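You operate a simulated robot arm through the tools that you are given. There is no shell and no other tool.

The job below is to be done with a simulated two-armed robot. You get a single attempt, and the scene is never put back.

Task
Grease the rail with the green brush, run the runner forward and back.
Fine: the brush goes back where it stood. Set down upright: round brush. Where these are worked on the way, their far stop is far enough and under half their travel is too little: runner. A coat counts when it lies all over at full strength: go over it till it gets no stronger.

The check looks at the end state, three seconds after you hand in, the way a careful person would. Anything else that was tipped, shoved, dropped, spilled or broken makes it a failure.

Robot
Two 7-joint arms with two-finger parallel grippers on one trunk that stands fixed in place. Base frame: the origin is at the foot of the trunk, x ahead of it, y to its left, z up. Readings come in mm, rad, newtons and seconds.
The left shoulder is at [70, 188, 1365], the right one opposite. With the tool pointing down near the work surface each hand reaches from about 240 to 780 mm from the base axis, measured 20 degrees to its own side. Payload 3.91 kg a hand.
The TCP of each hand is the grasp point between the finger pads, 30 mm short of the fingertips. In the tool frame z runs along the fingers and y along their closing line. Largest opening 110 mm; finger width 20, thickness 10; the body of the gripper, 48 by 112 mm, starts 55 mm behind the TCP.
Orientation is told as [roll, pitch, yaw] about the base's x, y, z axes, in that order, counted from this pose: with the fingers straight down and closing along the base's y, the tool's x points along the base's -x, its y along +y and its z along -z.

Tools
- The arms move only by the tool send_rows. It takes "left_motion", "right_motion" or both (then of equal length, played together; a hand with none holds still); each is a list of rows, each an object of numbers (a shift or turn left out is 0, a gripper value left out holds the last): "x", "y", "z": the shift along the tool's x, y, z in mm; "ax", "ay", "az": the turn, a rotation vector about the tool's x, y, z in rad; "gripper": the gripper command, from -1 (fully open) to 1 (shut), values between in proportion. In form: [{"x": .., "y": .., "z": .., "ax": .., "ay": .., "az": .., "gripper": ..}, ...]. A call has 1 to 20 rows; each row is the pose to reach, as a shift and turn from the pose commanded when the call began, along the tool's axes at that moment. A row lasts 0.2 s, in which the tool goes at most 50 mm and 0.15 rad; a call with a longer step from one row to the next is refused whole, and so is a gripper value outside its range. Where a pose cannot be reached the arm comes as near as it can. A force on the tool above 40 N (or 10 N above the force at the start of the call, whichever is more), or a blocked arm, ends the call early, and 0.2 s more pass. Each finger travels about 72 mm/s and halts on what it meets, pressing with about 42 N; the grip force reading is that of the motor and also rises with nothing between the fingers. The clock runs only during rows and for 0.2 s after the last one: add rows that repeat a pose to give the fingers time. The reply holds the time, the measured pose of the TCP, the force on the tool along the base axes, the opening and the grip force, in the units named above and with some noise, with the torque about the TCP (base axes, N m) and any sound that the robot's microphone picked up.
- Cameras (640 x 400 px; columns grow to the right, rows downward): "scene" is now at [130.9, 39.7, 1603.4]; the picture's right is [0.50, -0.87, 0.00], its down [-0.46, -0.26, -0.85] and it looks along [0.73, 0.42, -0.53] (base axes); focal length 344 px, centre (320, 200). "left" rides on the left gripper at [72, -17, -103] in its tool frame; the picture's right is [0.23, 0.97, 0.00], its down [-0.76, 0.18, -0.62] and it looks along [-0.61, 0.14, 0.78] (tool axes); focal length 222 px, centre (320, 200). "right" rides on the right gripper at [72, 17, -103] in its tool frame; the picture's right is [-0.23, 0.97, 0.00], its down [-0.76, -0.18, -0.62] and it looks along [-0.61, -0.14, 0.78] (tool axes); focal length 222 px, centre (320, 200). There is no depth. A picture from a camera that has moved, and an enlarged one, comes with that camera's place and axes in the base frame and with its lens. The place of the scene camera against the robot may be out by one fixed shift of up to 12 mm in any direction.
- camera(camera): a new picture of that camera. No time passes.
- raise_lower(by): slides the trunk up (or, below 0, down) by that many mm; the arms and the scene camera ride with it, the base frame stays. It gives what a move gives, with no picture.
- turn_head(pan, tilt): turns the head with the scene camera to pan (to the left, within 1.501 rad either way) and tilt (down, from -0.506 to 1.204), counted from straight ahead of the robot. It gives what a move gives.
- enlarge(camera, box): a new picture of the part [left, top, right, bottom] of that camera's present view, enlarged. No time passes.
- close_job(): hands the job in; it is judged then, once.

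Places have to be worked out from the pictures, the camera data and where the tool is seen. Open the grippers and draw the arms clear of the work before you hand the job in, unless the task says otherwise.

The tools are called after ">>>" by a JSON object that holds its "api" and its "payload". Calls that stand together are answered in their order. send_rows: Moves the arms, as the interface text tells. Its arguments: {"type":"object","properties":{"left_motion":{"type":"array","items":{"type":"object","properties":{"x":{"type":"number"},"y":{"type":"number"},"z":{"type":"number"},"ax":{"type":"number"},"ay":{"type":"number"},"az":{"type":"number"},"gripper":{"type":"number"}}}},"right_motion":{"type":"array","items":{"type":"object","properties":{"x":{"type":"number"},"y":{"type":"number"},"z":{"type":"number"},"ax":{"type":"number"},"ay":{"type":"number"},"az":{"type":"number"},"gripper":{"type":"number"}}}}},"required":[]} The other tools are called the same way: raise_lower (by) moves the trunk up or down; turn_head (pan, tilt) turns the head that bears the scene camera; camera (camera) takes a picture; enlarge (camera, box) takes an enlarged picture of a part of a camera's view; close_job () hands the job in.

At the start:

```text
time: 0.0
left_position: [386.4, 477.8, 1331.2]
left_ee_rot: [0.001, 0.0, -0.001]
left_ft_force: [-0.8, 0.2, 0.3]
left_wrist_torque: [0.0, -0.03, 0.02]
left_gripper_width: 110.1
left_grip_force: 0.1
right_position: [384.6, 51.3, 1377.5]
right_ee_rot: [0.0, 0.001, -0.001]
right_ft_force: [0.1, 0.8, -0.5]
right_wrist_torque: [0.03, 0.02, 0.0]
right_gripper_width: 109.8
right_grip_force: 0.1
trunk travel left (down, up): [-875.0, 65.0]
head pan, tilt (commanded): [0.52, 0.56]
```

scene: 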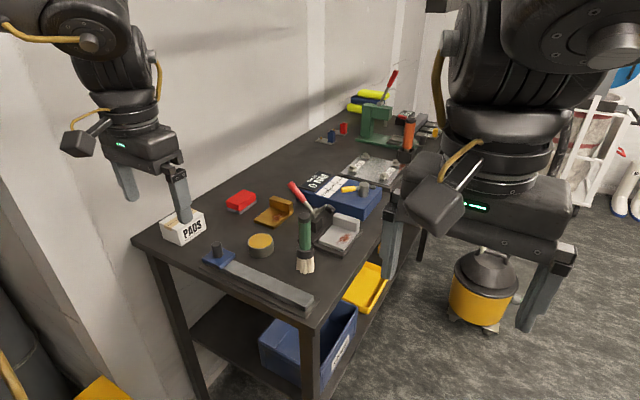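
right: 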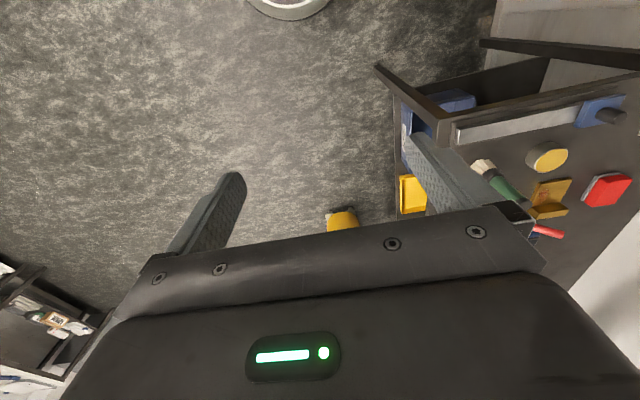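
left: 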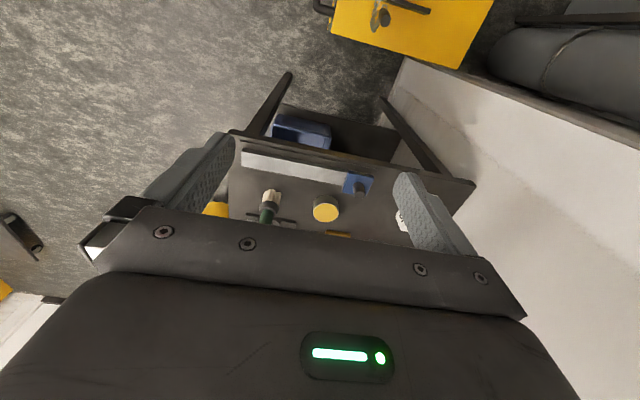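

The scene shows a bench with a grey rail with a blue runner at its near end, a green-handled brush standing on its bristles(?), a yellow-topped tin, and others. I'll look closer first.

>>> {"api": "enlarge", "payload": {"camera": "scene", "box": [130, 160, 400, 330]}}

>>> {"api": "enlarge", "payload": {"camera": "scene", "box": [180, 220, 340, 320]}}

>>> {"api": "enlarge", "payload": {"camera": "left", "box": [200, 120, 480, 295]}}

>>> {"api": "enlarge", "payload": {"camera": "right", "box": [400, 60, 640, 210]}}

```text
2.35 times, centred on (265, 245) of scene
camera zoom: at [130.9, 39.7, 1603.4], right [0.5, -0.87, 0.0], down [-0.46, -0.26, -0.85], along [0.73, 0.42, -0.53], focal length 810 px, centre (449, 94)
```

zoom: 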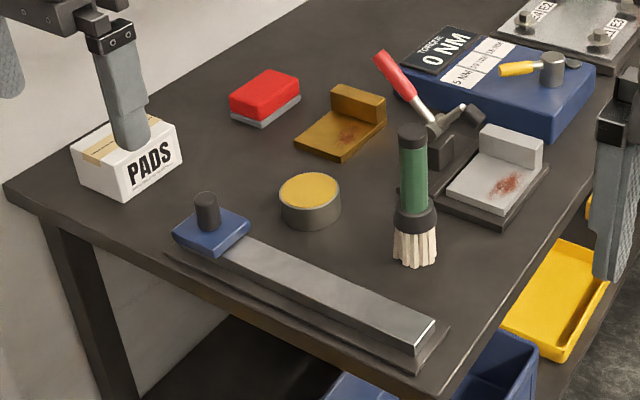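

```text
4.00 times, centred on (260, 270) of scene
camera zoom: at [130.9, 39.7, 1603.4], right [0.5, -0.87, 0.0], down [-0.46, -0.26, -0.85], along [0.73, 0.42, -0.53], focal length 1377 px, centre (560, -80)
```

zoom: 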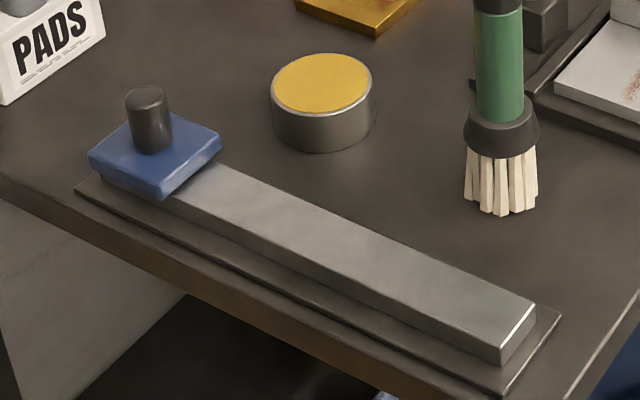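

```text
2.29 times, centred on (340, 208) of left
camera zoom: at [314.1, 462.1, 1435.4], right [-0.23, 0.97, 0.0], down [0.76, 0.18, 0.62], along [0.61, 0.14, -0.78], focal length 508 px, centre (274, 183)
```

zoom: 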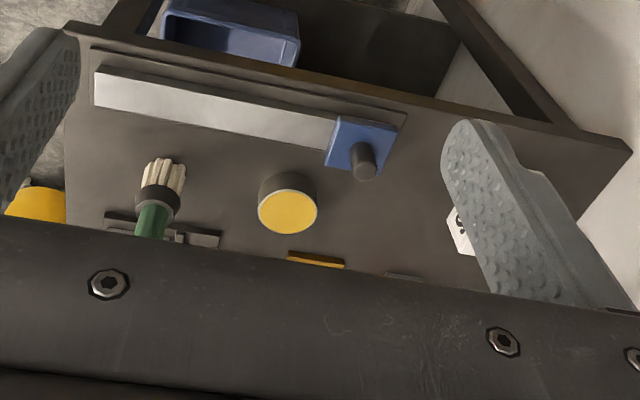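

```text
2.67 times, centred on (520, 135) of right
camera zoom: at [310.6, 68.2, 1479.2], right [0.23, 0.97, 0.0], down [0.76, -0.18, 0.62], along [0.61, -0.14, -0.78], focal length 592 px, centre (-213, 373)
```

zoom: 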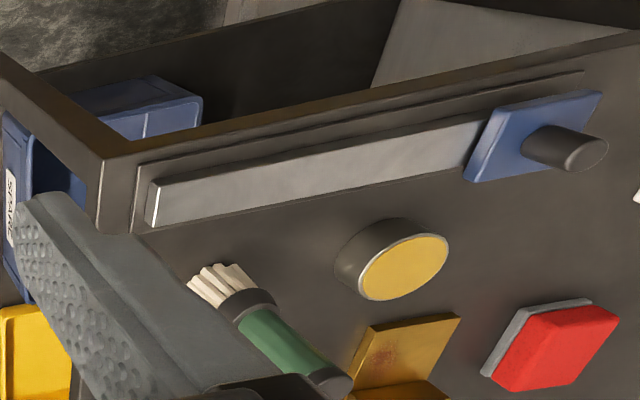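

The rail lies roughly along y at x≈597 (y≈340–650, top z≈970), the runner is at y≈624, the grease tin is near (709,572) and the green brush near (704,418) with its top at z≈1124. I'll move the left hand to a look-out point above and in front of the brush, well clear of it.

>>> {"api": "send_rows", "payload": {"left_motion": [{"x": -32, "y": -6, "z": 10}, {"x": -64, "y": -12, "z": 20}, {"x": -96, "y": -18, "z": 30}, {"x": -128, "y": -24, "z": 40}, {"x": -160, "y": -30, "z": 50}, {"x": -192, "y": -36, "z": 60}, {"x": -224, "y": -42, "z": 70}, {"x": -254, "y": -48, "z": 80}]}}

>>> {"api": "camera", "payload": {"camera": "left"}}

>>> {"api": "camera", "payload": {"camera": "scene"}}

```text
time: 1.8
left_position: [613.9, 434.4, 1240.4]
left_ee_rot: [0.0, -0.003, 0.001]
left_ft_force: [0.4, 0.1, -0.7]
left_wrist_torque: [0.0, 0.02, 0.0]
left_gripper_width: 109.9
left_grip_force: 0.1
left hand out of reach, approached as far as the arm can: row 8
right_position: [383.7, 52.1, 1375.6]
right_ee_rot: [0.0, 0.002, 0.0]
right_ft_force: [-0.5, 0.3, 0.3]
right_wrist_torque: [0.0, -0.02, -0.03]
right_gripper_width: 110.3
right_grip_force: 0.2
trunk travel left (down, up): [-875.0, 65.0]
head pan, tilt (commanded): [0.52, 0.56]
```

```text
taken
camera left: at [541.3, 417.0, 1343.9], right [-0.23, 0.97, 0.0], down [0.76, 0.18, 0.62], along [0.61, 0.14, -0.78], focal length 222 px, centre (320, 200)
```

left: 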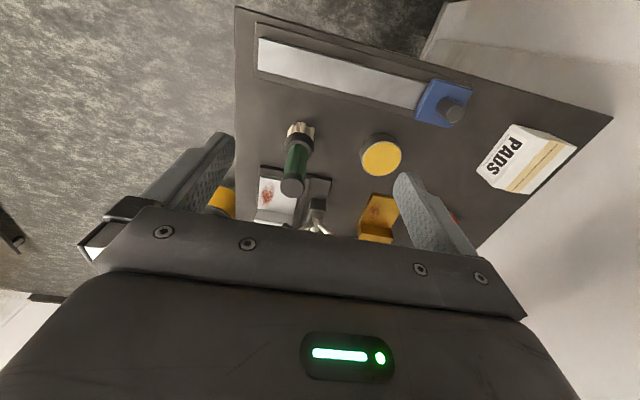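

```text
taken
camera scene: at [131.3, 40.1, 1603.4], right [0.5, -0.87, 0.0], down [-0.46, -0.26, -0.85], along [0.73, 0.42, -0.53], focal length 344 px, centre (320, 200)
```

scene: 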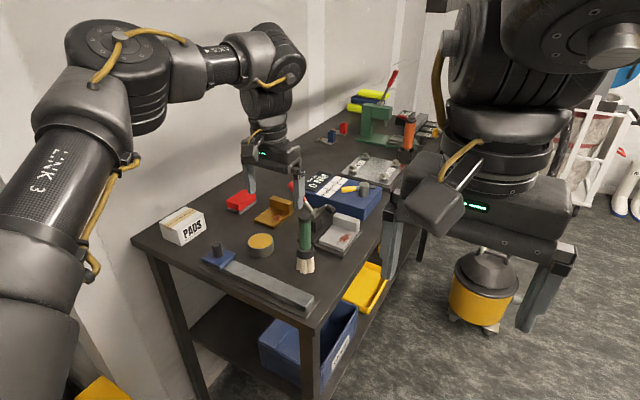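

At this height a straight-down hand runs out of reach at x≈614, so I'll need to tilt the hand forward for the brush and tin. First I'll enlarge this good overhead view to measure things.

>>> {"api": "enlarge", "payload": {"camera": "left", "box": [230, 0, 430, 125]}}

>>> {"api": "enlarge", "payload": {"camera": "left", "box": [250, 110, 450, 235]}}

>>> {"api": "enlarge", "payload": {"camera": "left", "box": [360, 50, 520, 150]}}

>>> {"api": "enlarge", "payload": {"camera": "scene", "box": [180, 180, 340, 320]}}

```text
3.20 times, centred on (330, 62) of left
camera zoom: at [541.3, 417.0, 1343.9], right [-0.23, 0.97, 0.0], down [0.76, 0.18, 0.62], along [0.61, 0.14, -0.78], focal length 711 px, centre (288, 640)
```

zoom: 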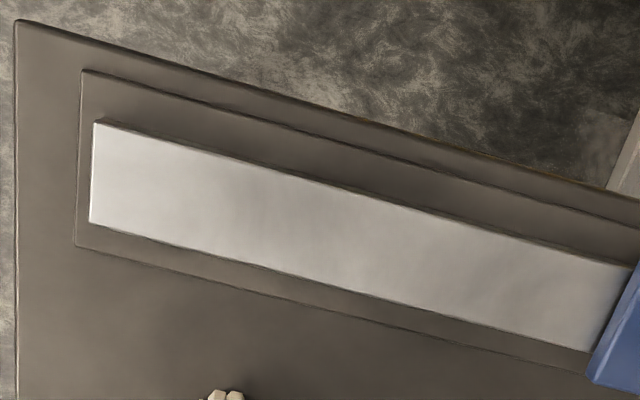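

```text
3.20 times, centred on (350, 172) of left
camera zoom: at [541.3, 417.0, 1343.9], right [-0.23, 0.97, 0.0], down [0.76, 0.18, 0.62], along [0.61, 0.14, -0.78], focal length 711 px, centre (224, 288)
```

zoom: 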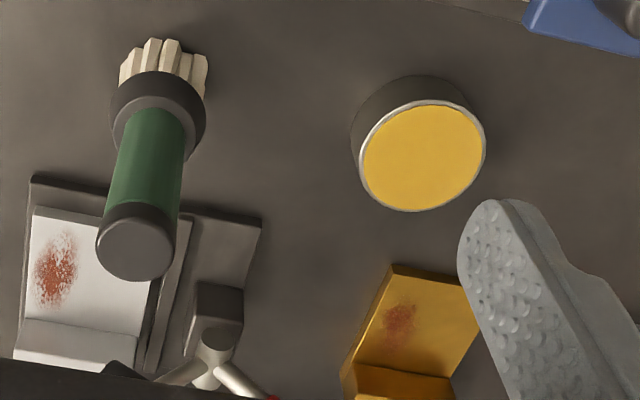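

```text
4.00 times, centred on (440, 100) of left
camera zoom: at [541.3, 417.0, 1343.9], right [-0.23, 0.97, 0.0], down [0.76, 0.18, 0.62], along [0.61, 0.14, -0.78], focal length 888 px, centre (-160, 600)
```

zoom: 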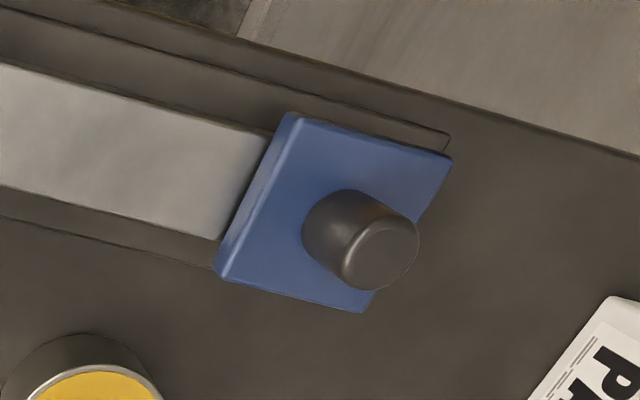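

```text
2.86 times, centred on (260, 250) of scene
camera zoom: at [131.3, 40.1, 1603.4], right [0.5, -0.87, 0.0], down [-0.46, -0.26, -0.85], along [0.73, 0.42, -0.53], focal length 983 px, centre (491, 57)
```

zoom: 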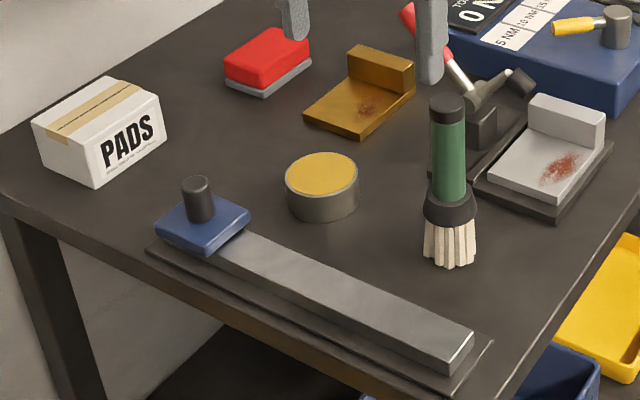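

Rail: top face x≈577–615, y from 341 to ≈592 visible, then the runner; tin centre ≈(704,570), brush ≈(702,419). I'll tilt the left hand forward by 0.5 rad (fingers toward +x) in place to gain reach.

>>> {"api": "send_rows", "payload": {"left_motion": [{"ay": -0.125}, {"ay": -0.25}, {"ay": -0.375}, {"ay": -0.5}, {"ay": -0.5}]}}

>>> {"api": "camera", "payload": {"camera": "left"}}

>>> {"api": "camera", "payload": {"camera": "scene"}}

```text
time: 3.0
left_position: [615.2, 434.3, 1242.6]
left_ee_rot: [-0.001, -0.502, 0.002]
left_ft_force: [0.1, 0.3, 0.4]
left_wrist_torque: [0.04, 0.0, 0.02]
left_gripper_width: 110.2
left_grip_force: 0.1
right_position: [384.2, 51.5, 1377.1]
right_ee_rot: [0.001, -0.001, 0.001]
right_ft_force: [-0.2, 0.1, 0.1]
right_wrist_torque: [0.02, 0.02, -0.04]
right_gripper_width: 110.2
right_grip_force: 0.1
trunk travel left (down, up): [-875.0, 65.0]
head pan, tilt (commanded): [0.52, 0.56]
```

```text
taken
camera left: at [501.5, 416.9, 1297.6], right [-0.2, 0.97, -0.11], down [0.37, 0.18, 0.91], along [0.91, 0.14, -0.39], focal length 222 px, centre (320, 200)
```

left: 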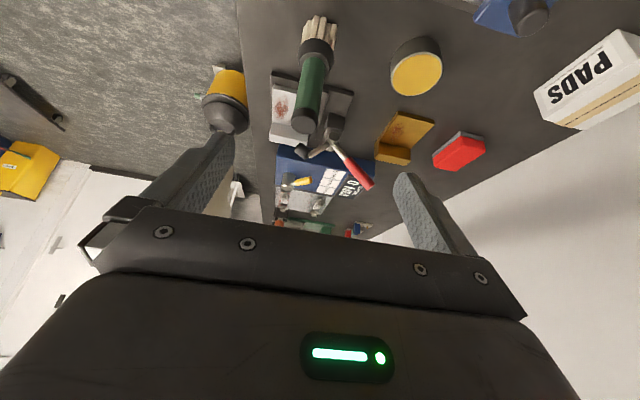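

```text
taken
camera scene: at [131.1, 40.0, 1603.4], right [0.5, -0.87, 0.0], down [-0.46, -0.26, -0.85], along [0.73, 0.42, -0.53], focal length 344 px, centre (320, 200)
```

scene: 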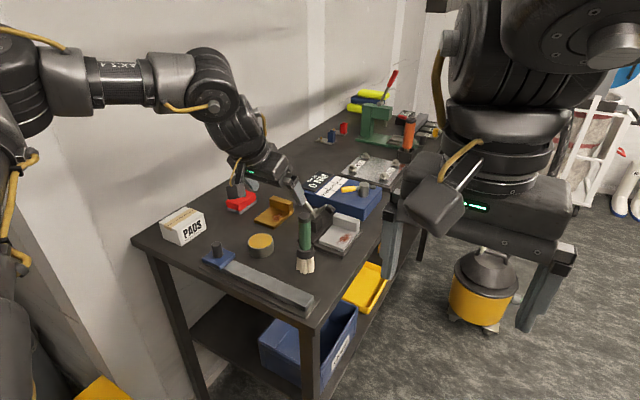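

The tilt is achieved (pitch −0.50) with the TCP at (615,434,1243). I'll lower to z≈1095 in front of the brush, lined up in y≈419, still ~70 mm short of it.

>>> {"api": "send_rows", "payload": {"left_motion": [{"x": 18, "y": -4, "z": 33}, {"x": 36, "y": -8, "z": 66}, {"x": 54, "y": -12, "z": 99}, {"x": 71, "y": -15, "z": 130}, {"x": 71, "y": -15, "z": 130}]}}

>>> {"api": "camera", "payload": {"camera": "left"}}

>>> {"api": "enlarge", "payload": {"camera": "scene", "box": [200, 150, 360, 290]}}

```text
time: 4.2
left_position: [612.6, 420.3, 1094.4]
left_ee_rot: [-0.001, -0.502, 0.0]
left_ft_force: [0.6, 0.0, 0.3]
left_wrist_torque: [-0.04, 0.0, 0.02]
left_gripper_width: 109.9
left_grip_force: 0.1
right_position: [383.0, 51.6, 1376.6]
right_ee_rot: [0.001, 0.001, -0.002]
right_ft_force: [0.7, 0.4, 0.1]
right_wrist_torque: [0.01, 0.04, -0.01]
right_gripper_width: 109.9
right_grip_force: 0.1
trunk travel left (down, up): [-875.0, 65.0]
head pan, tilt (commanded): [0.52, 0.56]
```

```text
taken
camera left: at [499.8, 402.5, 1150.1], right [-0.2, 0.97, -0.11], down [0.37, 0.18, 0.91], along [0.91, 0.14, -0.39], focal length 222 px, centre (320, 200)
```

left: 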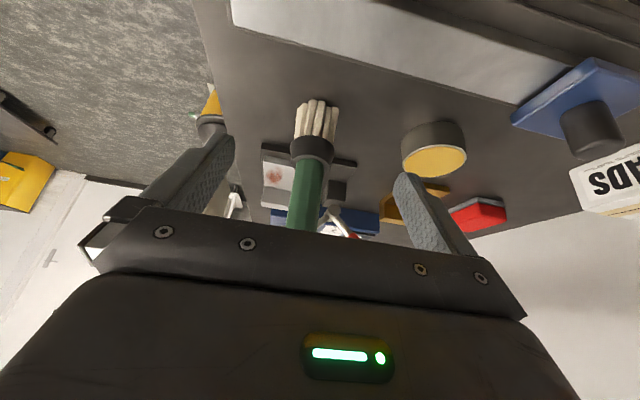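

```text
2.86 times, centred on (280, 220) of scene
camera zoom: at [130.5, 40.0, 1603.5], right [0.5, -0.87, 0.0], down [-0.46, -0.26, -0.85], along [0.73, 0.42, -0.53], focal length 983 px, centre (434, 143)
```

zoom: 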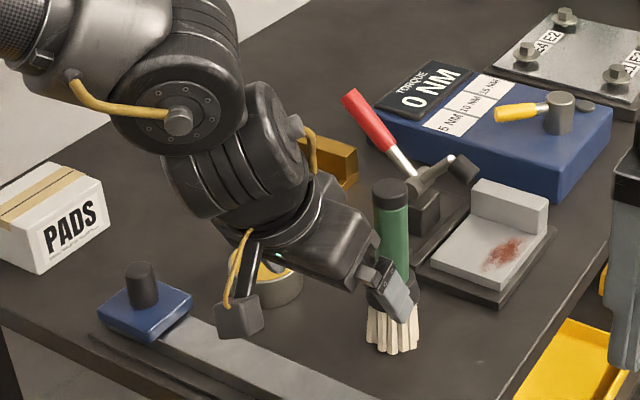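

The brush is between the finger lines. I'll enlarge both views to pin down the brush's x and y before closing in.

>>> {"api": "enlarge", "payload": {"camera": "left", "box": [240, 80, 400, 240]}}

>>> {"api": "enlarge", "payload": {"camera": "scene", "box": [270, 180, 340, 280]}}

>>> {"api": "enlarge", "payload": {"camera": "right", "box": [440, 80, 640, 240]}}

```text
2.50 times, centred on (320, 160) of left
camera zoom: at [499.8, 402.5, 1150.1], right [-0.2, 0.97, -0.11], down [0.37, 0.18, 0.91], along [0.91, 0.14, -0.39], focal length 555 px, centre (320, 300)
```

zoom: 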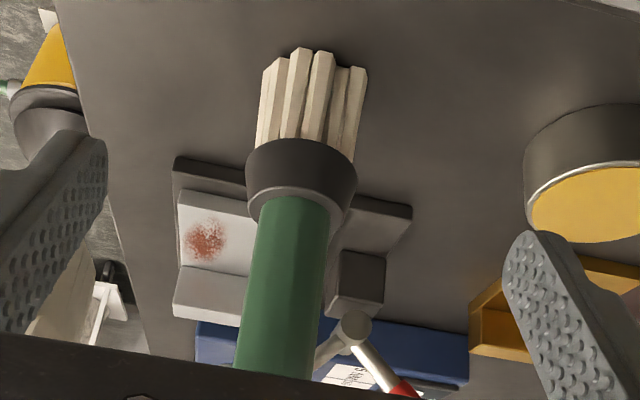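

```text
4.00 times, centred on (305, 230) of scene
camera zoom: at [130.5, 40.0, 1603.5], right [0.5, -0.87, 0.0], down [-0.46, -0.26, -0.85], along [0.73, 0.42, -0.53], focal length 1377 px, centre (380, 80)
```

zoom: 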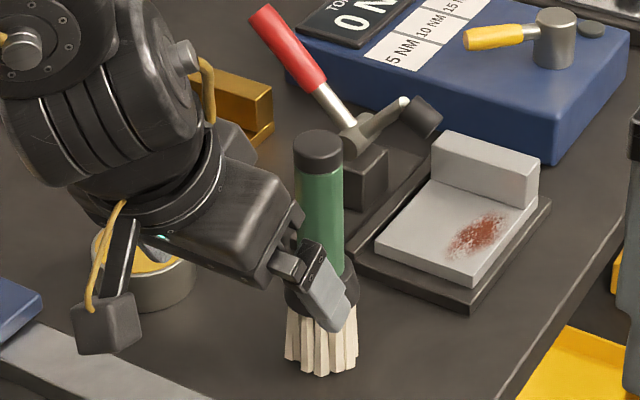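

```text
2.50 times, centred on (540, 160) of right
camera zoom: at [310.3, 68.5, 1479.3], right [0.23, 0.97, 0.0], down [0.76, -0.18, 0.62], along [0.61, -0.14, -0.78], focal length 555 px, centre (-230, 300)
```

zoom: 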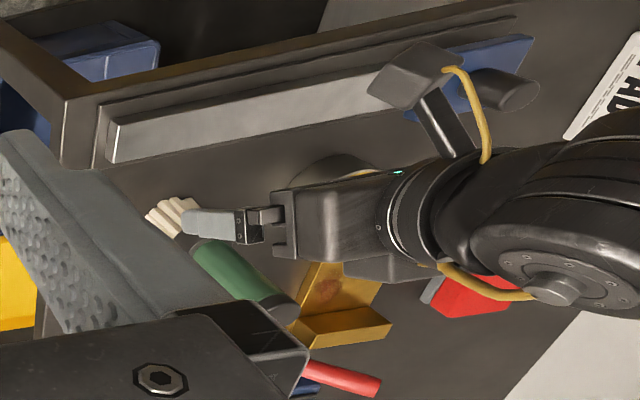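

Triangulating gives the handle axis at about (702, 420) with its top at z≈1121, so y is already aligned. I'll advance straight in +x to 702 at z≈1090 with the fingers still open.

>>> {"api": "send_rows", "payload": {"left_motion": [{"x": -19, "y": -0.5, "z": 11.6}, {"x": -38, "y": -0.5, "z": 23.2}, {"x": -57, "y": -0.5, "z": 34.9}, {"x": -76.5, "y": -0.5, "z": 46.5}, {"x": -76.5, "y": -0.5, "z": 46.5}]}}

>>> {"api": "enlarge", "payload": {"camera": "left", "box": [220, 60, 420, 240]}}

>>> {"api": "enlarge", "payload": {"camera": "scene", "box": [270, 180, 340, 280]}}

>>> {"api": "enlarge", "payload": {"camera": "right", "box": [440, 80, 640, 240]}}

```text
time: 5.4
left_position: [696.1, 421.8, 1097.0]
left_ee_rot: [-0.002, -0.5, 0.002]
left_ft_force: [0.7, -0.1, -0.7]
left_wrist_torque: [0.0, 0.02, 0.04]
left_gripper_width: 110.1
left_grip_force: 0.1
left hand out of reach, approached as far as the arm can: row 4, 5
right_position: [383.7, 51.8, 1377.0]
right_ee_rot: [-0.003, 0.002, -0.001]
right_ft_force: [0.3, -0.2, -0.3]
right_wrist_torque: [0.0, -0.01, -0.01]
right_gripper_width: 110.1
right_grip_force: 0.0
trunk travel left (down, up): [-875.0, 65.0]
head pan, tilt (commanded): [0.52, 0.56]
```

```text
2.22 times, centred on (320, 150) of left
camera zoom: at [581.8, 404.3, 1153.5], right [-0.2, 0.97, -0.11], down [0.37, 0.18, 0.91], along [0.91, 0.14, -0.39], focal length 494 px, centre (320, 311)
```

zoom: 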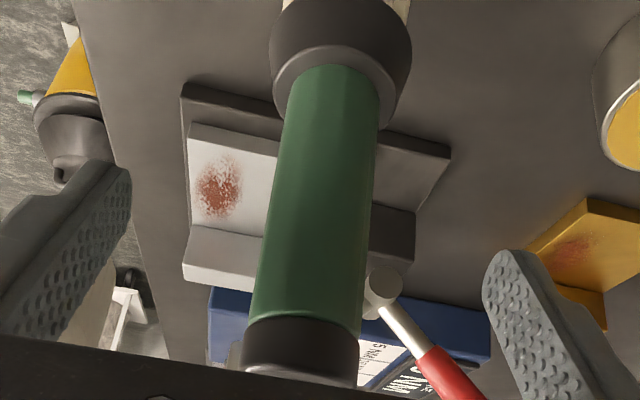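

```text
4.00 times, centred on (305, 230) of scene
camera zoom: at [130.5, 40.7, 1603.4], right [0.5, -0.87, 0.0], down [-0.46, -0.27, -0.85], along [0.73, 0.42, -0.53], focal length 1377 px, centre (380, 80)
```

zoom: 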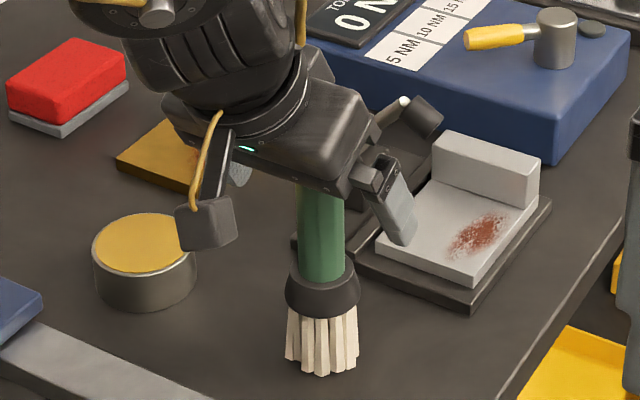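

```text
2.50 times, centred on (540, 160) of right
camera zoom: at [310.3, 69.2, 1479.2], right [0.23, 0.97, 0.0], down [0.76, -0.18, 0.62], along [0.61, -0.14, -0.78], focal length 555 px, centre (-230, 300)
```

zoom: 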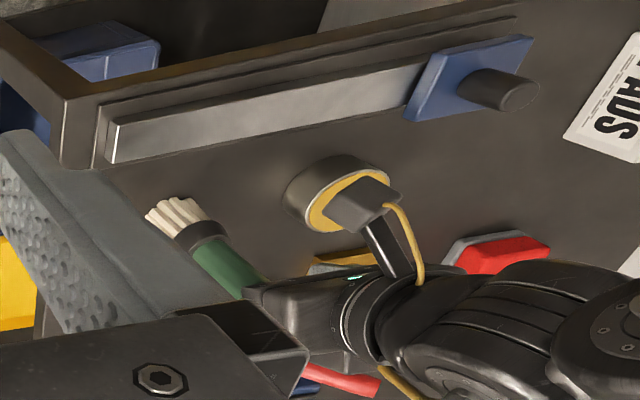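

The arm runs out at x≈696, and the tin is farther still, so I want to check whether a lower shoulder gives more reach. I'll back off from the brush, rise, and then lower the trunk by 140 mm.

>>> {"api": "send_rows", "payload": {"left_motion": [{"x": 36.9, "z": -20.1}, {"x": 71.3, "z": -44.7}, {"x": 49.7, "z": -84.2}, {"x": 28.2, "z": -123.7}, {"x": 6.6, "z": -163.2}]}}

>>> {"api": "raise_lower", "payload": {"by": -140}}

>>> {"api": "camera", "payload": {"camera": "scene"}}

```text
time: 6.6
left_position: [609.9, 418.5, 1235.7]
left_ee_rot: [0.0, -0.501, 0.001]
left_ft_force: [-0.3, 0.2, -0.2]
left_wrist_torque: [0.0, -0.04, 0.01]
left_gripper_width: 110.2
left_grip_force: 0.0
right_position: [382.7, 51.4, 1377.4]
right_ee_rot: [-0.001, -0.002, 0.0]
right_ft_force: [0.3, -0.2, 0.0]
right_wrist_torque: [0.0, -0.02, 0.01]
right_gripper_width: 109.6
right_grip_force: 0.0
trunk travel left (down, up): [-875.0, 65.0]
head pan, tilt (commanded): [0.52, 0.56]
```

```text
time: 8.3
left_position: [612.7, 418.9, 1095.4]
left_ee_rot: [-0.001, -0.502, 0.001]
left_ft_force: [-0.5, -0.8, -0.1]
left_wrist_torque: [0.0, 0.02, -0.01]
left_gripper_width: 110.1
left_grip_force: 0.1
right_position: [383.9, 50.7, 1236.6]
right_ee_rot: [-0.001, -0.002, 0.0]
right_ft_force: [-0.9, 0.1, 0.8]
right_wrist_torque: [0.01, 0.0, -0.02]
right_gripper_width: 110.0
right_grip_force: 0.0
trunk travel left (down, up): [-735.0, 205.0]
head pan, tilt (commanded): [0.52, 0.56]
```

```text
taken
camera scene: at [130.7, 39.6, 1463.5], right [0.5, -0.87, 0.0], down [-0.46, -0.26, -0.85], along [0.73, 0.42, -0.53], focal length 344 px, centre (320, 200)
```

scene: 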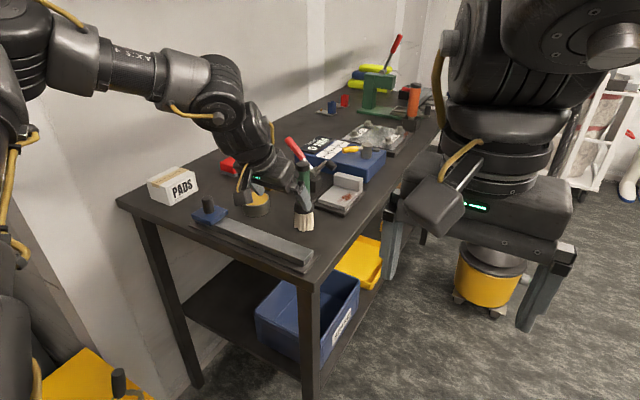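

Now with the trunk 140 mm lower I'll try the same straight advance to (702, 420, 1092).

>>> {"api": "send_rows", "payload": {"left_motion": [{"x": -19.2, "y": 1, "z": 11.3}, {"x": -38.4, "y": 1, "z": 22.7}, {"x": -57.6, "y": 1, "z": 34}, {"x": -76.7, "y": 1, "z": 45.3}, {"x": -76.7, "y": 1, "z": 45.3}]}}

>>> {"api": "enlarge", "payload": {"camera": "left", "box": [220, 60, 420, 240]}}

>>> {"api": "enlarge", "payload": {"camera": "scene", "box": [230, 120, 390, 240]}}

>>> {"api": "camera", "payload": {"camera": "right"}}

```text
time: 9.5
left_position: [701.6, 419.9, 1090.1]
left_ee_rot: [0.0, -0.501, -0.001]
left_ft_force: [0.2, 0.0, -0.5]
left_wrist_torque: [0.04, -0.01, -0.01]
left_gripper_width: 110.0
left_grip_force: 0.1
right_position: [382.6, 51.6, 1236.1]
right_ee_rot: [-0.001, 0.0, 0.0]
right_ft_force: [0.0, 0.0, 0.5]
right_wrist_torque: [-0.02, -0.01, 0.0]
right_gripper_width: 109.9
right_grip_force: 0.1
trunk travel left (down, up): [-735.0, 205.0]
head pan, tilt (commanded): [0.52, 0.56]
```

```text
2.22 times, centred on (320, 150) of left
camera zoom: at [588.4, 402.9, 1146.8], right [-0.2, 0.97, -0.11], down [0.37, 0.18, 0.91], along [0.91, 0.14, -0.4], focal length 494 px, centre (320, 311)
```

zoom: 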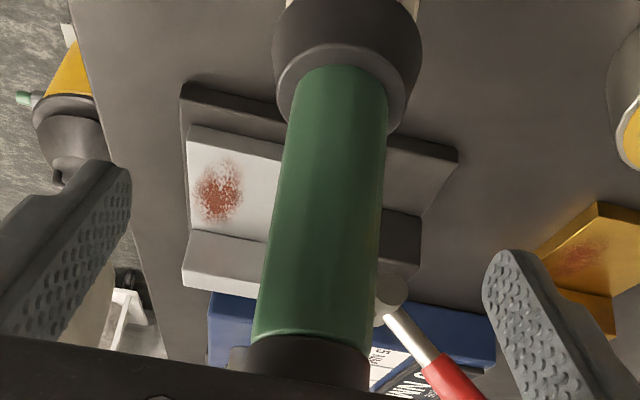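

```text
3.33 times, centred on (310, 180) of scene
camera zoom: at [130.3, 39.9, 1463.5], right [0.5, -0.87, 0.0], down [-0.46, -0.26, -0.85], along [0.74, 0.42, -0.53], focal length 1147 px, centre (353, 267)
```

zoom: 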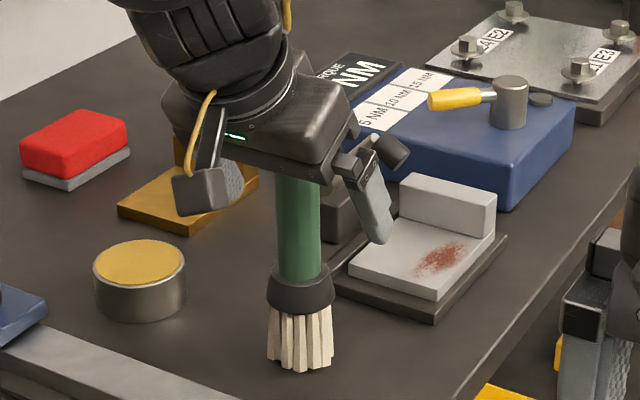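

```text
taken
camera right: at [310.0, 68.4, 1339.3], right [0.23, 0.97, 0.0], down [0.76, -0.18, 0.62], along [0.61, -0.14, -0.78], focal length 222 px, centre (320, 200)
```

right: 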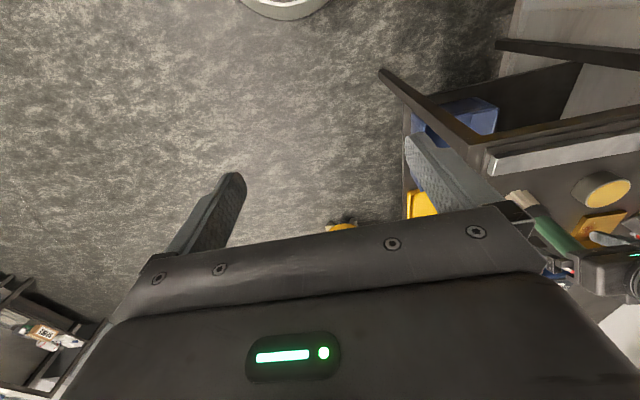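

Lowering the trunk does help: the hand now reached (702,420,1090). But the tin at (704,570) needs still more, so I'll grip the brush with a flatter hand (tilt 1.0 rad, yaw 0.4 toward the tin). First I back off and re-orient.

>>> {"api": "send_rows", "payload": {"left_motion": [{"x": 26.3, "z": -14.4}, {"x": 52.6, "z": -28.7}, {"x": 79, "z": -43.1}, {"x": 79, "z": -43.1, "ax": -0.064, "az": -0.117}, {"x": 79, "z": -43.1, "ax": -0.128, "az": -0.234}, {"x": 79, "z": -43.1, "ax": -0.1918, "az": -0.351}]}}

>>> {"api": "send_rows", "payload": {"left_motion": [{"ay": -0.125}, {"ay": -0.25}, {"ay": -0.375}, {"ay": -0.5}, {"ay": -0.5}]}}

>>> {"api": "camera", "payload": {"camera": "left"}}

>>> {"api": "camera", "payload": {"camera": "scene"}}

```text
time: 10.9
left_position: [610.7, 417.5, 1091.4]
left_ee_rot: [0.001, -0.499, 0.402]
left_ft_force: [0.8, 0.4, 0.3]
left_wrist_torque: [0.01, 0.02, 0.02]
left_gripper_width: 110.0
left_grip_force: 0.0
right_position: [383.4, 49.9, 1236.0]
right_ee_rot: [0.001, 0.001, 0.001]
right_ft_force: [-0.5, 0.2, -0.1]
right_wrist_torque: [0.0, 0.0, 0.03]
right_gripper_width: 110.1
right_grip_force: 0.0
trunk travel left (down, up): [-735.0, 205.0]
head pan, tilt (commanded): [0.52, 0.56]
```

```text
time: 12.1
left_position: [610.9, 419.4, 1091.7]
left_ee_rot: [0.0, -1.001, 0.397]
left_ft_force: [-0.7, -0.9, 0.6]
left_wrist_torque: [0.01, -0.01, -0.02]
left_gripper_width: 110.0
left_grip_force: 0.0
right_position: [383.7, 51.0, 1236.6]
right_ee_rot: [0.0, 0.0, 0.0]
right_ft_force: [0.2, -0.6, 0.2]
right_wrist_torque: [-0.02, 0.05, 0.0]
right_gripper_width: 110.0
right_grip_force: 0.1
trunk travel left (down, up): [-735.0, 205.0]
head pan, tilt (commanded): [0.52, 0.56]
```

```text
taken
camera left: at [502.3, 354.9, 1087.5], right [-0.49, 0.85, -0.19], down [-0.17, 0.12, 0.98], along [0.85, 0.51, 0.09], focal length 222 px, centre (320, 200)
```

left: 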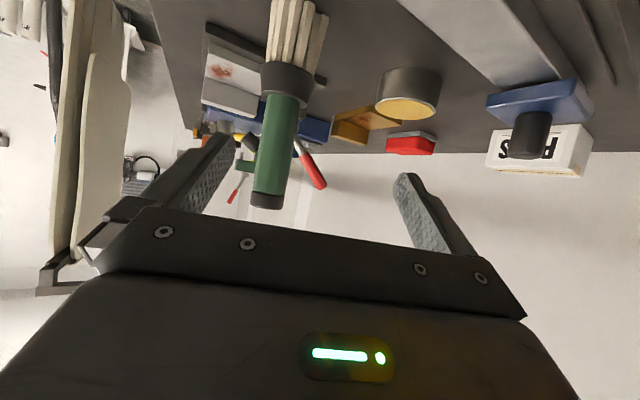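

```text
taken
camera scene: at [130.6, 38.8, 1463.5], right [0.5, -0.87, 0.0], down [-0.46, -0.26, -0.85], along [0.73, 0.42, -0.53], focal length 344 px, centre (320, 200)
```

scene: 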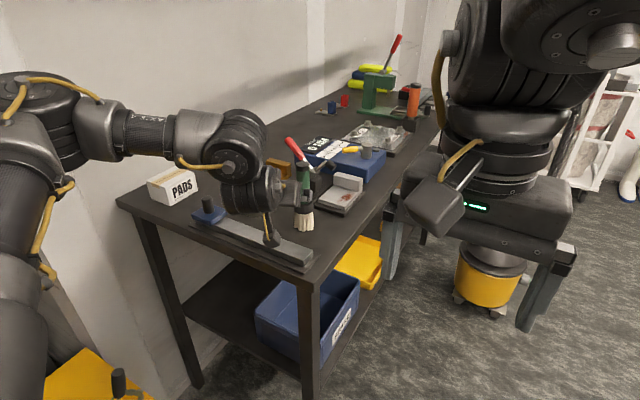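

Orientation is as wanted. I'll shift sideways to line up on the approach line toward the brush (about (612,382,1078)), then check alignment.

>>> {"api": "send_rows", "payload": {"left_motion": [{"x": 9.4, "y": -17.5, "z": -2}, {"x": 18.85, "y": -34.9, "z": -4}, {"x": 18.85, "y": -34.9, "z": -4}]}}

>>> {"api": "camera", "payload": {"camera": "left"}}

>>> {"api": "enlarge", "payload": {"camera": "scene", "box": [200, 120, 360, 260]}}

```text
time: 12.9
left_position: [613.6, 421.0, 1091.4]
left_ee_rot: [-0.003, -1.001, 0.4]
left_ft_force: [-0.3, 0.7, 0.3]
left_wrist_torque: [0.01, 0.04, -0.02]
left_gripper_width: 110.0
left_grip_force: 0.1
left hand out of reach, approached as far as the arm can: row 1, 2, 3
right_position: [383.8, 51.9, 1236.4]
right_ee_rot: [-0.002, 0.001, -0.001]
right_ft_force: [0.0, -0.2, 0.5]
right_wrist_torque: [0.01, 0.02, 0.0]
right_gripper_width: 110.3
right_grip_force: 0.0
trunk travel left (down, up): [-735.0, 205.0]
head pan, tilt (commanded): [0.52, 0.56]
```

```text
taken
camera left: at [502.7, 355.6, 1087.1], right [-0.49, 0.85, -0.19], down [-0.17, 0.12, 0.98], along [0.85, 0.51, 0.09], focal length 222 px, centre (320, 200)
```

left: 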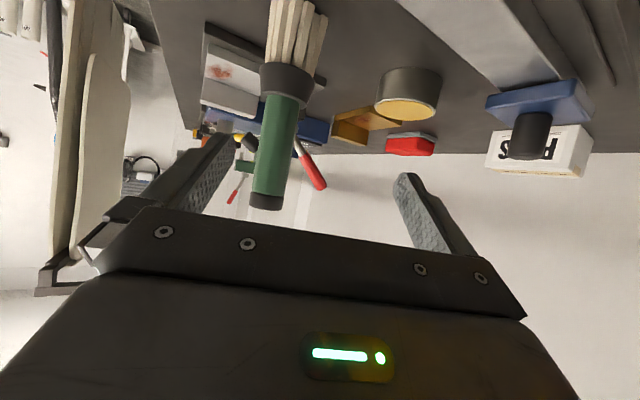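

```text
2.86 times, centred on (280, 190) of scene
camera zoom: at [131.0, 39.9, 1463.4], right [0.5, -0.87, 0.0], down [-0.46, -0.26, -0.85], along [0.73, 0.42, -0.53], focal length 983 px, centre (434, 229)
```

zoom: 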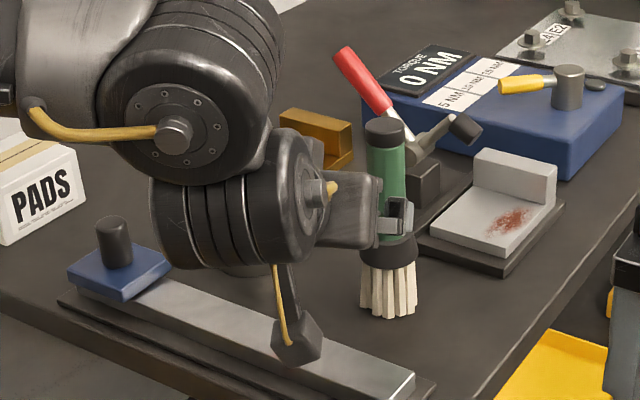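

With this flat orientation a sideways move toward −y isn't reachable close in (a wrist limit). I'll ease the tilt to 0.6 rad and test whether the near end of the rail, (600,350,1100), can be reached that way.

>>> {"api": "send_rows", "payload": {"left_motion": [{"ay": 0.133}, {"ay": 0.266}, {"ay": 0.4}, {"ay": 0.4}]}}

>>> {"api": "send_rows", "payload": {"left_motion": [{"x": 15.7, "y": -31.2, "z": -16.8}, {"x": 31.4, "y": -62.5, "z": -33.6}, {"x": 31.4, "y": -62.5, "z": -33.6}]}}

```text
time: 13.9
left_position: [611.4, 420.7, 1092.8]
left_ee_rot: [0.001, -0.598, 0.4]
left_ft_force: [0.0, 0.3, -0.1]
left_wrist_torque: [0.01, 0.01, 0.03]
left_gripper_width: 109.8
left_grip_force: 0.1
right_position: [382.6, 50.9, 1236.9]
right_ee_rot: [0.0, 0.002, 0.0]
right_ft_force: [0.4, 0.1, -0.5]
right_wrist_torque: [0.03, 0.02, 0.01]
right_gripper_width: 110.0
right_grip_force: 0.0
trunk travel left (down, up): [-735.0, 205.0]
head pan, tilt (commanded): [0.52, 0.56]
```

```text
time: 14.7
left_position: [610.0, 360.6, 1108.9]
left_ee_rot: [-0.001, -0.602, 0.398]
left_ft_force: [-1.0, 0.4, 0.0]
left_wrist_torque: [0.01, 0.01, 0.01]
left_gripper_width: 109.9
left_grip_force: 0.1
left hand out of reach, approached as far as the arm can: row 2, 3
right_position: [381.4, 50.8, 1236.6]
right_ee_rot: [0.001, -0.002, -0.002]
right_ft_force: [0.1, -0.5, -0.5]
right_wrist_torque: [0.04, -0.02, 0.03]
right_gripper_width: 109.9
right_grip_force: 0.0
trunk travel left (down, up): [-735.0, 205.0]
head pan, tilt (commanded): [0.52, 0.56]
```

It got to (610,361) before the limit. I'll turn the yaw back to 0 (which doesn't change tilt) and test the rail's near end again.

>>> {"api": "send_rows", "payload": {"left_motion": [{"ax": 0.0753, "az": 0.11}, {"ax": 0.1506, "az": 0.22}, {"ax": 0.2258, "az": 0.33}, {"ax": 0.2258, "az": 0.33}]}}

>>> {"api": "send_rows", "payload": {"left_motion": [{"x": 16.6, "y": -16, "z": -0.5}, {"x": 16.6, "y": -16, "z": -0.5}]}}

>>> {"api": "camera", "payload": {"camera": "scene"}}

```text
time: 15.7
left_position: [612.3, 360.8, 1107.4]
left_ee_rot: [0.0, -0.601, -0.002]
left_ft_force: [-0.3, 0.1, -0.3]
left_wrist_torque: [-0.03, 0.0, -0.02]
left_gripper_width: 110.1
left_grip_force: 0.1
right_position: [384.9, 50.5, 1236.5]
right_ee_rot: [0.0, 0.0, 0.001]
right_ft_force: [0.4, -0.2, 0.4]
right_wrist_torque: [-0.01, -0.02, -0.01]
right_gripper_width: 110.0
right_grip_force: 0.0
trunk travel left (down, up): [-735.0, 205.0]
head pan, tilt (commanded): [0.52, 0.56]
```

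```text
time: 16.3
left_position: [599.3, 343.7, 1100.6]
left_ee_rot: [0.0, -0.6, 0.0]
left_ft_force: [0.1, 0.3, -0.5]
left_wrist_torque: [-0.04, -0.02, -0.01]
left_gripper_width: 110.1
left_grip_force: 0.1
right_position: [384.5, 50.7, 1237.6]
right_ee_rot: [0.0, -0.002, 0.0]
right_ft_force: [0.8, 0.9, -0.3]
right_wrist_torque: [-0.01, -0.04, -0.01]
right_gripper_width: 110.3
right_grip_force: 0.0
trunk travel left (down, up): [-735.0, 205.0]
head pan, tilt (commanded): [0.52, 0.56]
```

```text
taken
camera scene: at [131.0, 39.9, 1463.4], right [0.5, -0.87, 0.0], down [-0.46, -0.26, -0.85], along [0.73, 0.42, -0.53], focal length 344 px, centre (320, 200)
```

scene: 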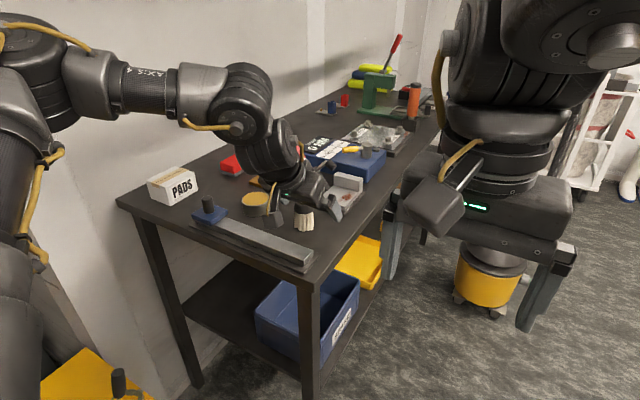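

With yaw 0 the rail's near end is reachable at tilt 0.6. I'll test tilt 0.8 here too, since a flatter grip would make the tin easier.

>>> {"api": "send_rows", "payload": {"left_motion": [{"ay": -0.1}, {"ay": -0.2}, {"ay": -0.2}]}}

>>> {"api": "send_rows", "payload": {"left_motion": [{"ay": -0.1}, {"ay": -0.2}, {"ay": -0.2}]}}

```text
time: 17.1
left_position: [599.9, 346.2, 1100.0]
left_ee_rot: [0.0, -0.802, -0.001]
left_ft_force: [-0.3, -0.6, 0.1]
left_wrist_torque: [-0.02, -0.01, 0.01]
left_gripper_width: 110.1
left_grip_force: 0.1
right_position: [383.8, 51.5, 1236.4]
right_ee_rot: [-0.001, 0.001, -0.001]
right_ft_force: [-0.2, 0.0, 0.0]
right_wrist_torque: [-0.02, -0.01, -0.02]
right_gripper_width: 110.0
right_grip_force: 0.1
trunk travel left (down, up): [-735.0, 205.0]
head pan, tilt (commanded): [0.52, 0.56]
```

```text
time: 17.9
left_position: [598.7, 345.1, 1099.2]
left_ee_rot: [0.0, -1.003, 0.001]
left_ft_force: [0.0, -0.5, 0.0]
left_wrist_torque: [0.02, 0.06, 0.01]
left_gripper_width: 109.9
left_grip_force: 0.1
right_position: [383.2, 51.3, 1236.8]
right_ee_rot: [-0.001, 0.0, 0.0]
right_ft_force: [-0.5, 0.0, -1.1]
right_wrist_torque: [0.01, 0.0, -0.01]
right_gripper_width: 110.2
right_grip_force: 0.1
trunk travel left (down, up): [-735.0, 205.0]
head pan, tilt (commanded): [0.52, 0.56]
```

Tilt 1.0 at yaw 0 works at the rail's near end. Now I'll test the tin with an empty hand: slide along y to 567 at z≈1130, yaw by 0.35, then move forward over the tin.

>>> {"api": "send_rows", "payload": {"left_motion": [{"x": -25.2, "y": 20, "z": -16.2}, {"x": -25.2, "y": 65, "z": -16.2}, {"x": -25.2, "y": 110, "z": -16.2}, {"x": -25.2, "y": 155, "z": -16.2}, {"x": -25.2, "y": 195, "z": -16.2}, {"x": -25.2, "y": 222, "z": -16.2}, {"x": -25.2, "y": 222, "z": -16.2, "ax": -0.0982, "az": -0.063}, {"x": -25.2, "y": 222, "z": -16.2, "ax": -0.1963, "az": -0.1261}, {"x": -25.2, "y": 222, "z": -16.2, "ax": -0.2945, "az": -0.1891}, {"x": -25.2, "y": 222, "z": -16.2, "ax": -0.2945, "az": -0.1891}]}}

>>> {"api": "send_rows", "payload": {"left_motion": [{"x": -17.1, "y": -11.5, "z": 26.6}, {"x": -34.2, "y": -23, "z": 53.2}, {"x": -51.3, "y": -34.6, "z": 79.8}, {"x": -51.3, "y": -34.6, "z": 79.8}]}}

>>> {"api": "camera", "payload": {"camera": "scene"}}

>>> {"api": "camera", "payload": {"camera": "left"}}

```text
time: 20.1
left_position: [597.1, 566.4, 1130.2]
left_ee_rot: [-0.002, -1.001, 0.351]
left_ft_force: [0.2, -0.2, -0.8]
left_wrist_torque: [0.0, 0.01, 0.0]
left_gripper_width: 110.1
left_grip_force: 0.1
right_position: [383.4, 50.7, 1237.3]
right_ee_rot: [0.0, -0.002, -0.001]
right_ft_force: [0.8, 0.5, 0.7]
right_wrist_torque: [0.01, -0.02, 0.03]
right_gripper_width: 109.9
right_grip_force: 0.0
trunk travel left (down, up): [-735.0, 205.0]
head pan, tilt (commanded): [0.52, 0.56]
```

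```text
time: 21.1
left_position: [698.5, 569.6, 1130.9]
left_ee_rot: [-0.001, -1.001, 0.348]
left_ft_force: [-0.6, -0.2, -0.1]
left_wrist_torque: [0.01, 0.0, 0.01]
left_gripper_width: 110.2
left_grip_force: 0.1
right_position: [383.1, 51.1, 1236.3]
right_ee_rot: [0.001, 0.001, -0.002]
right_ft_force: [-0.2, 0.7, -0.1]
right_wrist_torque: [-0.01, 0.01, 0.02]
right_gripper_width: 109.8
right_grip_force: 0.0
trunk travel left (down, up): [-735.0, 205.0]
head pan, tilt (commanded): [0.52, 0.56]
```

```text
taken
camera scene: at [130.4, 39.8, 1463.5], right [0.5, -0.87, 0.0], down [-0.46, -0.26, -0.85], along [0.73, 0.42, -0.53], focal length 344 px, centre (320, 200)
```

scene: 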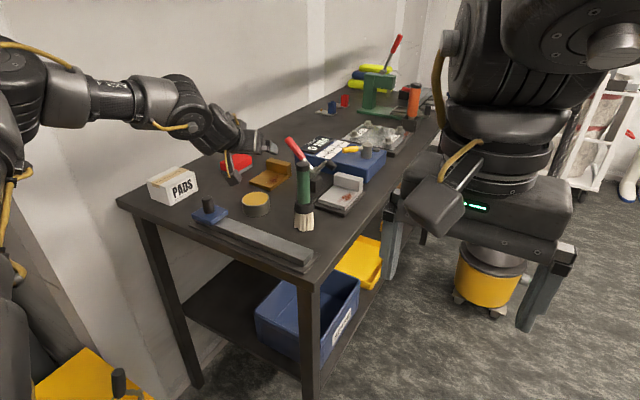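

```text
taken
camera left: at [586.6, 510.7, 1125.1], right [-0.45, 0.87, -0.19], down [-0.17, 0.13, 0.98], along [0.88, 0.47, 0.09], focal length 222 px, centre (320, 200)
```

left: 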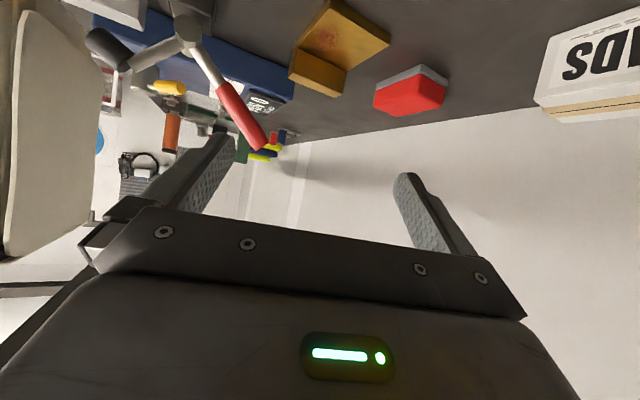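

The tin is reachable this way (TCP at (699,570,1131)). I'll measure tin, rail, runner and brush once more from this lower scene viewpoint before grasping.

>>> {"api": "enlarge", "payload": {"camera": "scene", "box": [180, 180, 340, 280]}}

>>> {"api": "enlarge", "payload": {"camera": "scene", "box": [230, 140, 350, 240]}}

```text
4.00 times, centred on (260, 230) of scene
camera zoom: at [130.4, 39.8, 1463.5], right [0.5, -0.87, 0.0], down [-0.46, -0.26, -0.85], along [0.73, 0.42, -0.53], focal length 1377 px, centre (560, 80)
```

zoom: 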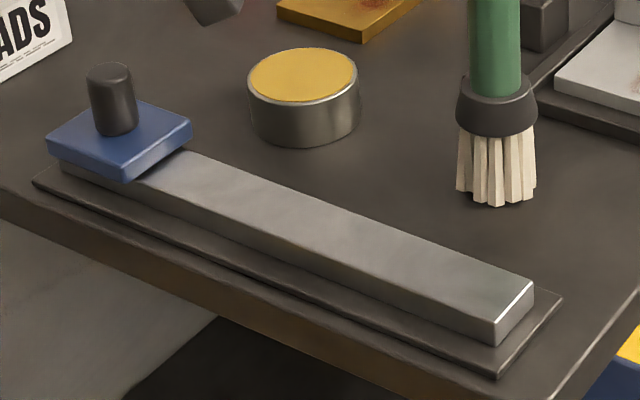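

```text
4.00 times, centred on (290, 190) of scene
camera zoom: at [130.4, 39.8, 1463.5], right [0.5, -0.87, 0.0], down [-0.46, -0.26, -0.85], along [0.73, 0.42, -0.53], focal length 1377 px, centre (440, 240)
```

zoom: 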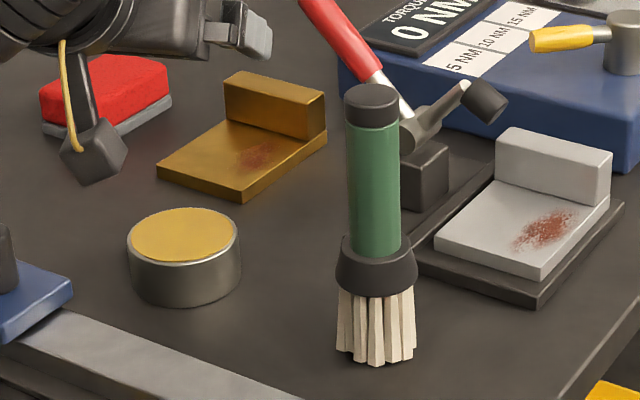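

Refined: brush axis ≈(703,420), green handle z≈1032–1106, bristle bottom ≈948; tin ≈(705,570), top ≈983; knob top ≈(595,623,1030). I'll retreat from over the tin, restore yaw 0, and line up in front of the brush at z≈1075.

>>> {"api": "send_rows", "payload": {"left_motion": [{"x": 16.7, "y": 11.3, "z": -26}, {"x": 33.4, "y": 22.5, "z": -52}, {"x": 50, "y": 33.8, "z": -77.9}, {"x": 50, "y": 33.8, "z": -77.9, "ax": 0.0982, "az": 0.063}, {"x": 50, "y": 33.8, "z": -77.9, "ax": 0.1963, "az": 0.1261}, {"x": 50, "y": 33.8, "z": -77.9, "ax": 0.2945, "az": 0.1891}, {"x": 50, "y": 33.8, "z": -77.9, "ax": 0.2945, "az": 0.1891}]}}

>>> {"api": "send_rows", "payload": {"left_motion": [{"x": 8, "y": -35, "z": 6}, {"x": 18, "y": -75, "z": 14}, {"x": 30, "y": -115, "z": 24}, {"x": 44.4, "y": -149.3, "z": 34.5}, {"x": 44.4, "y": -149.3, "z": 34.5}]}}

>>> {"api": "camera", "payload": {"camera": "left"}}

```text
time: 22.7
left_position: [599.6, 568.0, 1128.0]
left_ee_rot: [0.0, -1.0, -0.001]
left_ft_force: [0.2, -0.2, -1.0]
left_wrist_torque: [0.0, 0.01, 0.03]
left_gripper_width: 109.7
left_grip_force: 0.1
right_position: [384.2, 52.2, 1236.4]
right_ee_rot: [0.001, 0.0, 0.0]
right_ft_force: [-0.1, -0.4, -0.1]
right_wrist_torque: [-0.01, 0.02, 0.01]
right_gripper_width: 110.1
right_grip_force: 0.0
trunk travel left (down, up): [-735.0, 205.0]
head pan, tilt (commanded): [0.52, 0.56]
```

```text
time: 23.9
left_position: [603.6, 415.4, 1072.7]
left_ee_rot: [-0.002, -0.999, 0.002]
left_ft_force: [-0.1, 0.3, -0.2]
left_wrist_torque: [-0.02, 0.0, 0.01]
left_gripper_width: 110.0
left_grip_force: 0.0
right_position: [381.8, 51.6, 1235.9]
right_ee_rot: [-0.003, 0.001, 0.0]
right_ft_force: [1.1, 0.6, -0.7]
right_wrist_torque: [-0.01, 0.0, -0.04]
right_gripper_width: 110.0
right_grip_force: 0.1
trunk travel left (down, up): [-735.0, 205.0]
head pan, tilt (commanded): [0.52, 0.56]
```

```text
taken
camera left: at [477.0, 398.2, 1067.4], right [-0.12, 0.97, -0.19], down [-0.11, 0.18, 0.98], along [0.99, 0.14, 0.09], focal length 222 px, centre (320, 200)
```

left: 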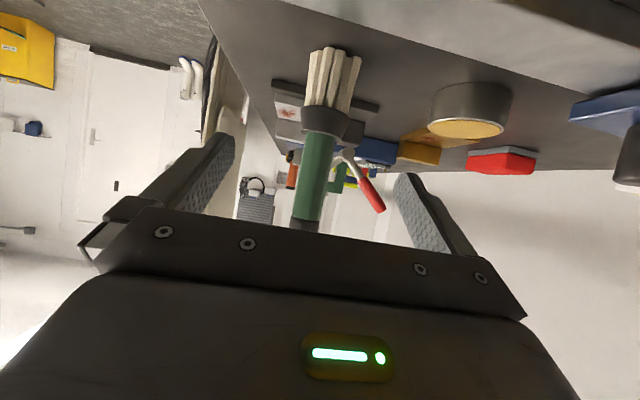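

Reading noise is about 2 mm, so I'll enlarge the hand view to measure the brush's sideways offset from the grasp centre.

>>> {"api": "enlarge", "payload": {"camera": "left", "box": [260, 100, 380, 220]}}

>>> {"api": "enlarge", "payload": {"camera": "left", "box": [80, 120, 480, 260]}}

```text
3.33 times, centred on (320, 160) of left
camera zoom: at [477.0, 398.2, 1067.4], right [-0.12, 0.97, -0.19], down [-0.11, 0.18, 0.98], along [0.99, 0.14, 0.09], focal length 740 px, centre (320, 333)
```

zoom: 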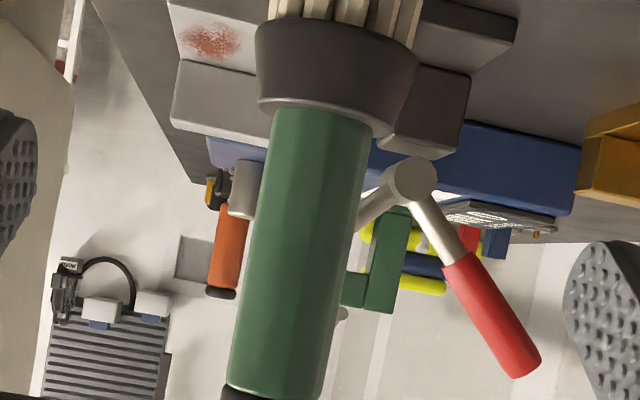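

```text
1.60 times, centred on (280, 190) of left
camera zoom: at [477.0, 398.2, 1067.4], right [-0.12, 0.97, -0.19], down [-0.11, 0.18, 0.98], along [0.99, 0.14, 0.09], focal length 355 px, centre (384, 216)
```

zoom: 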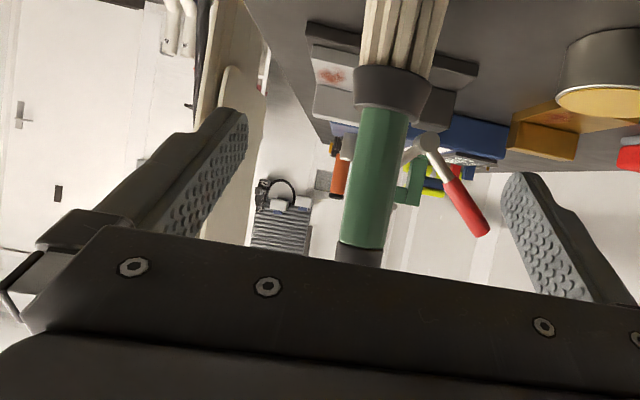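

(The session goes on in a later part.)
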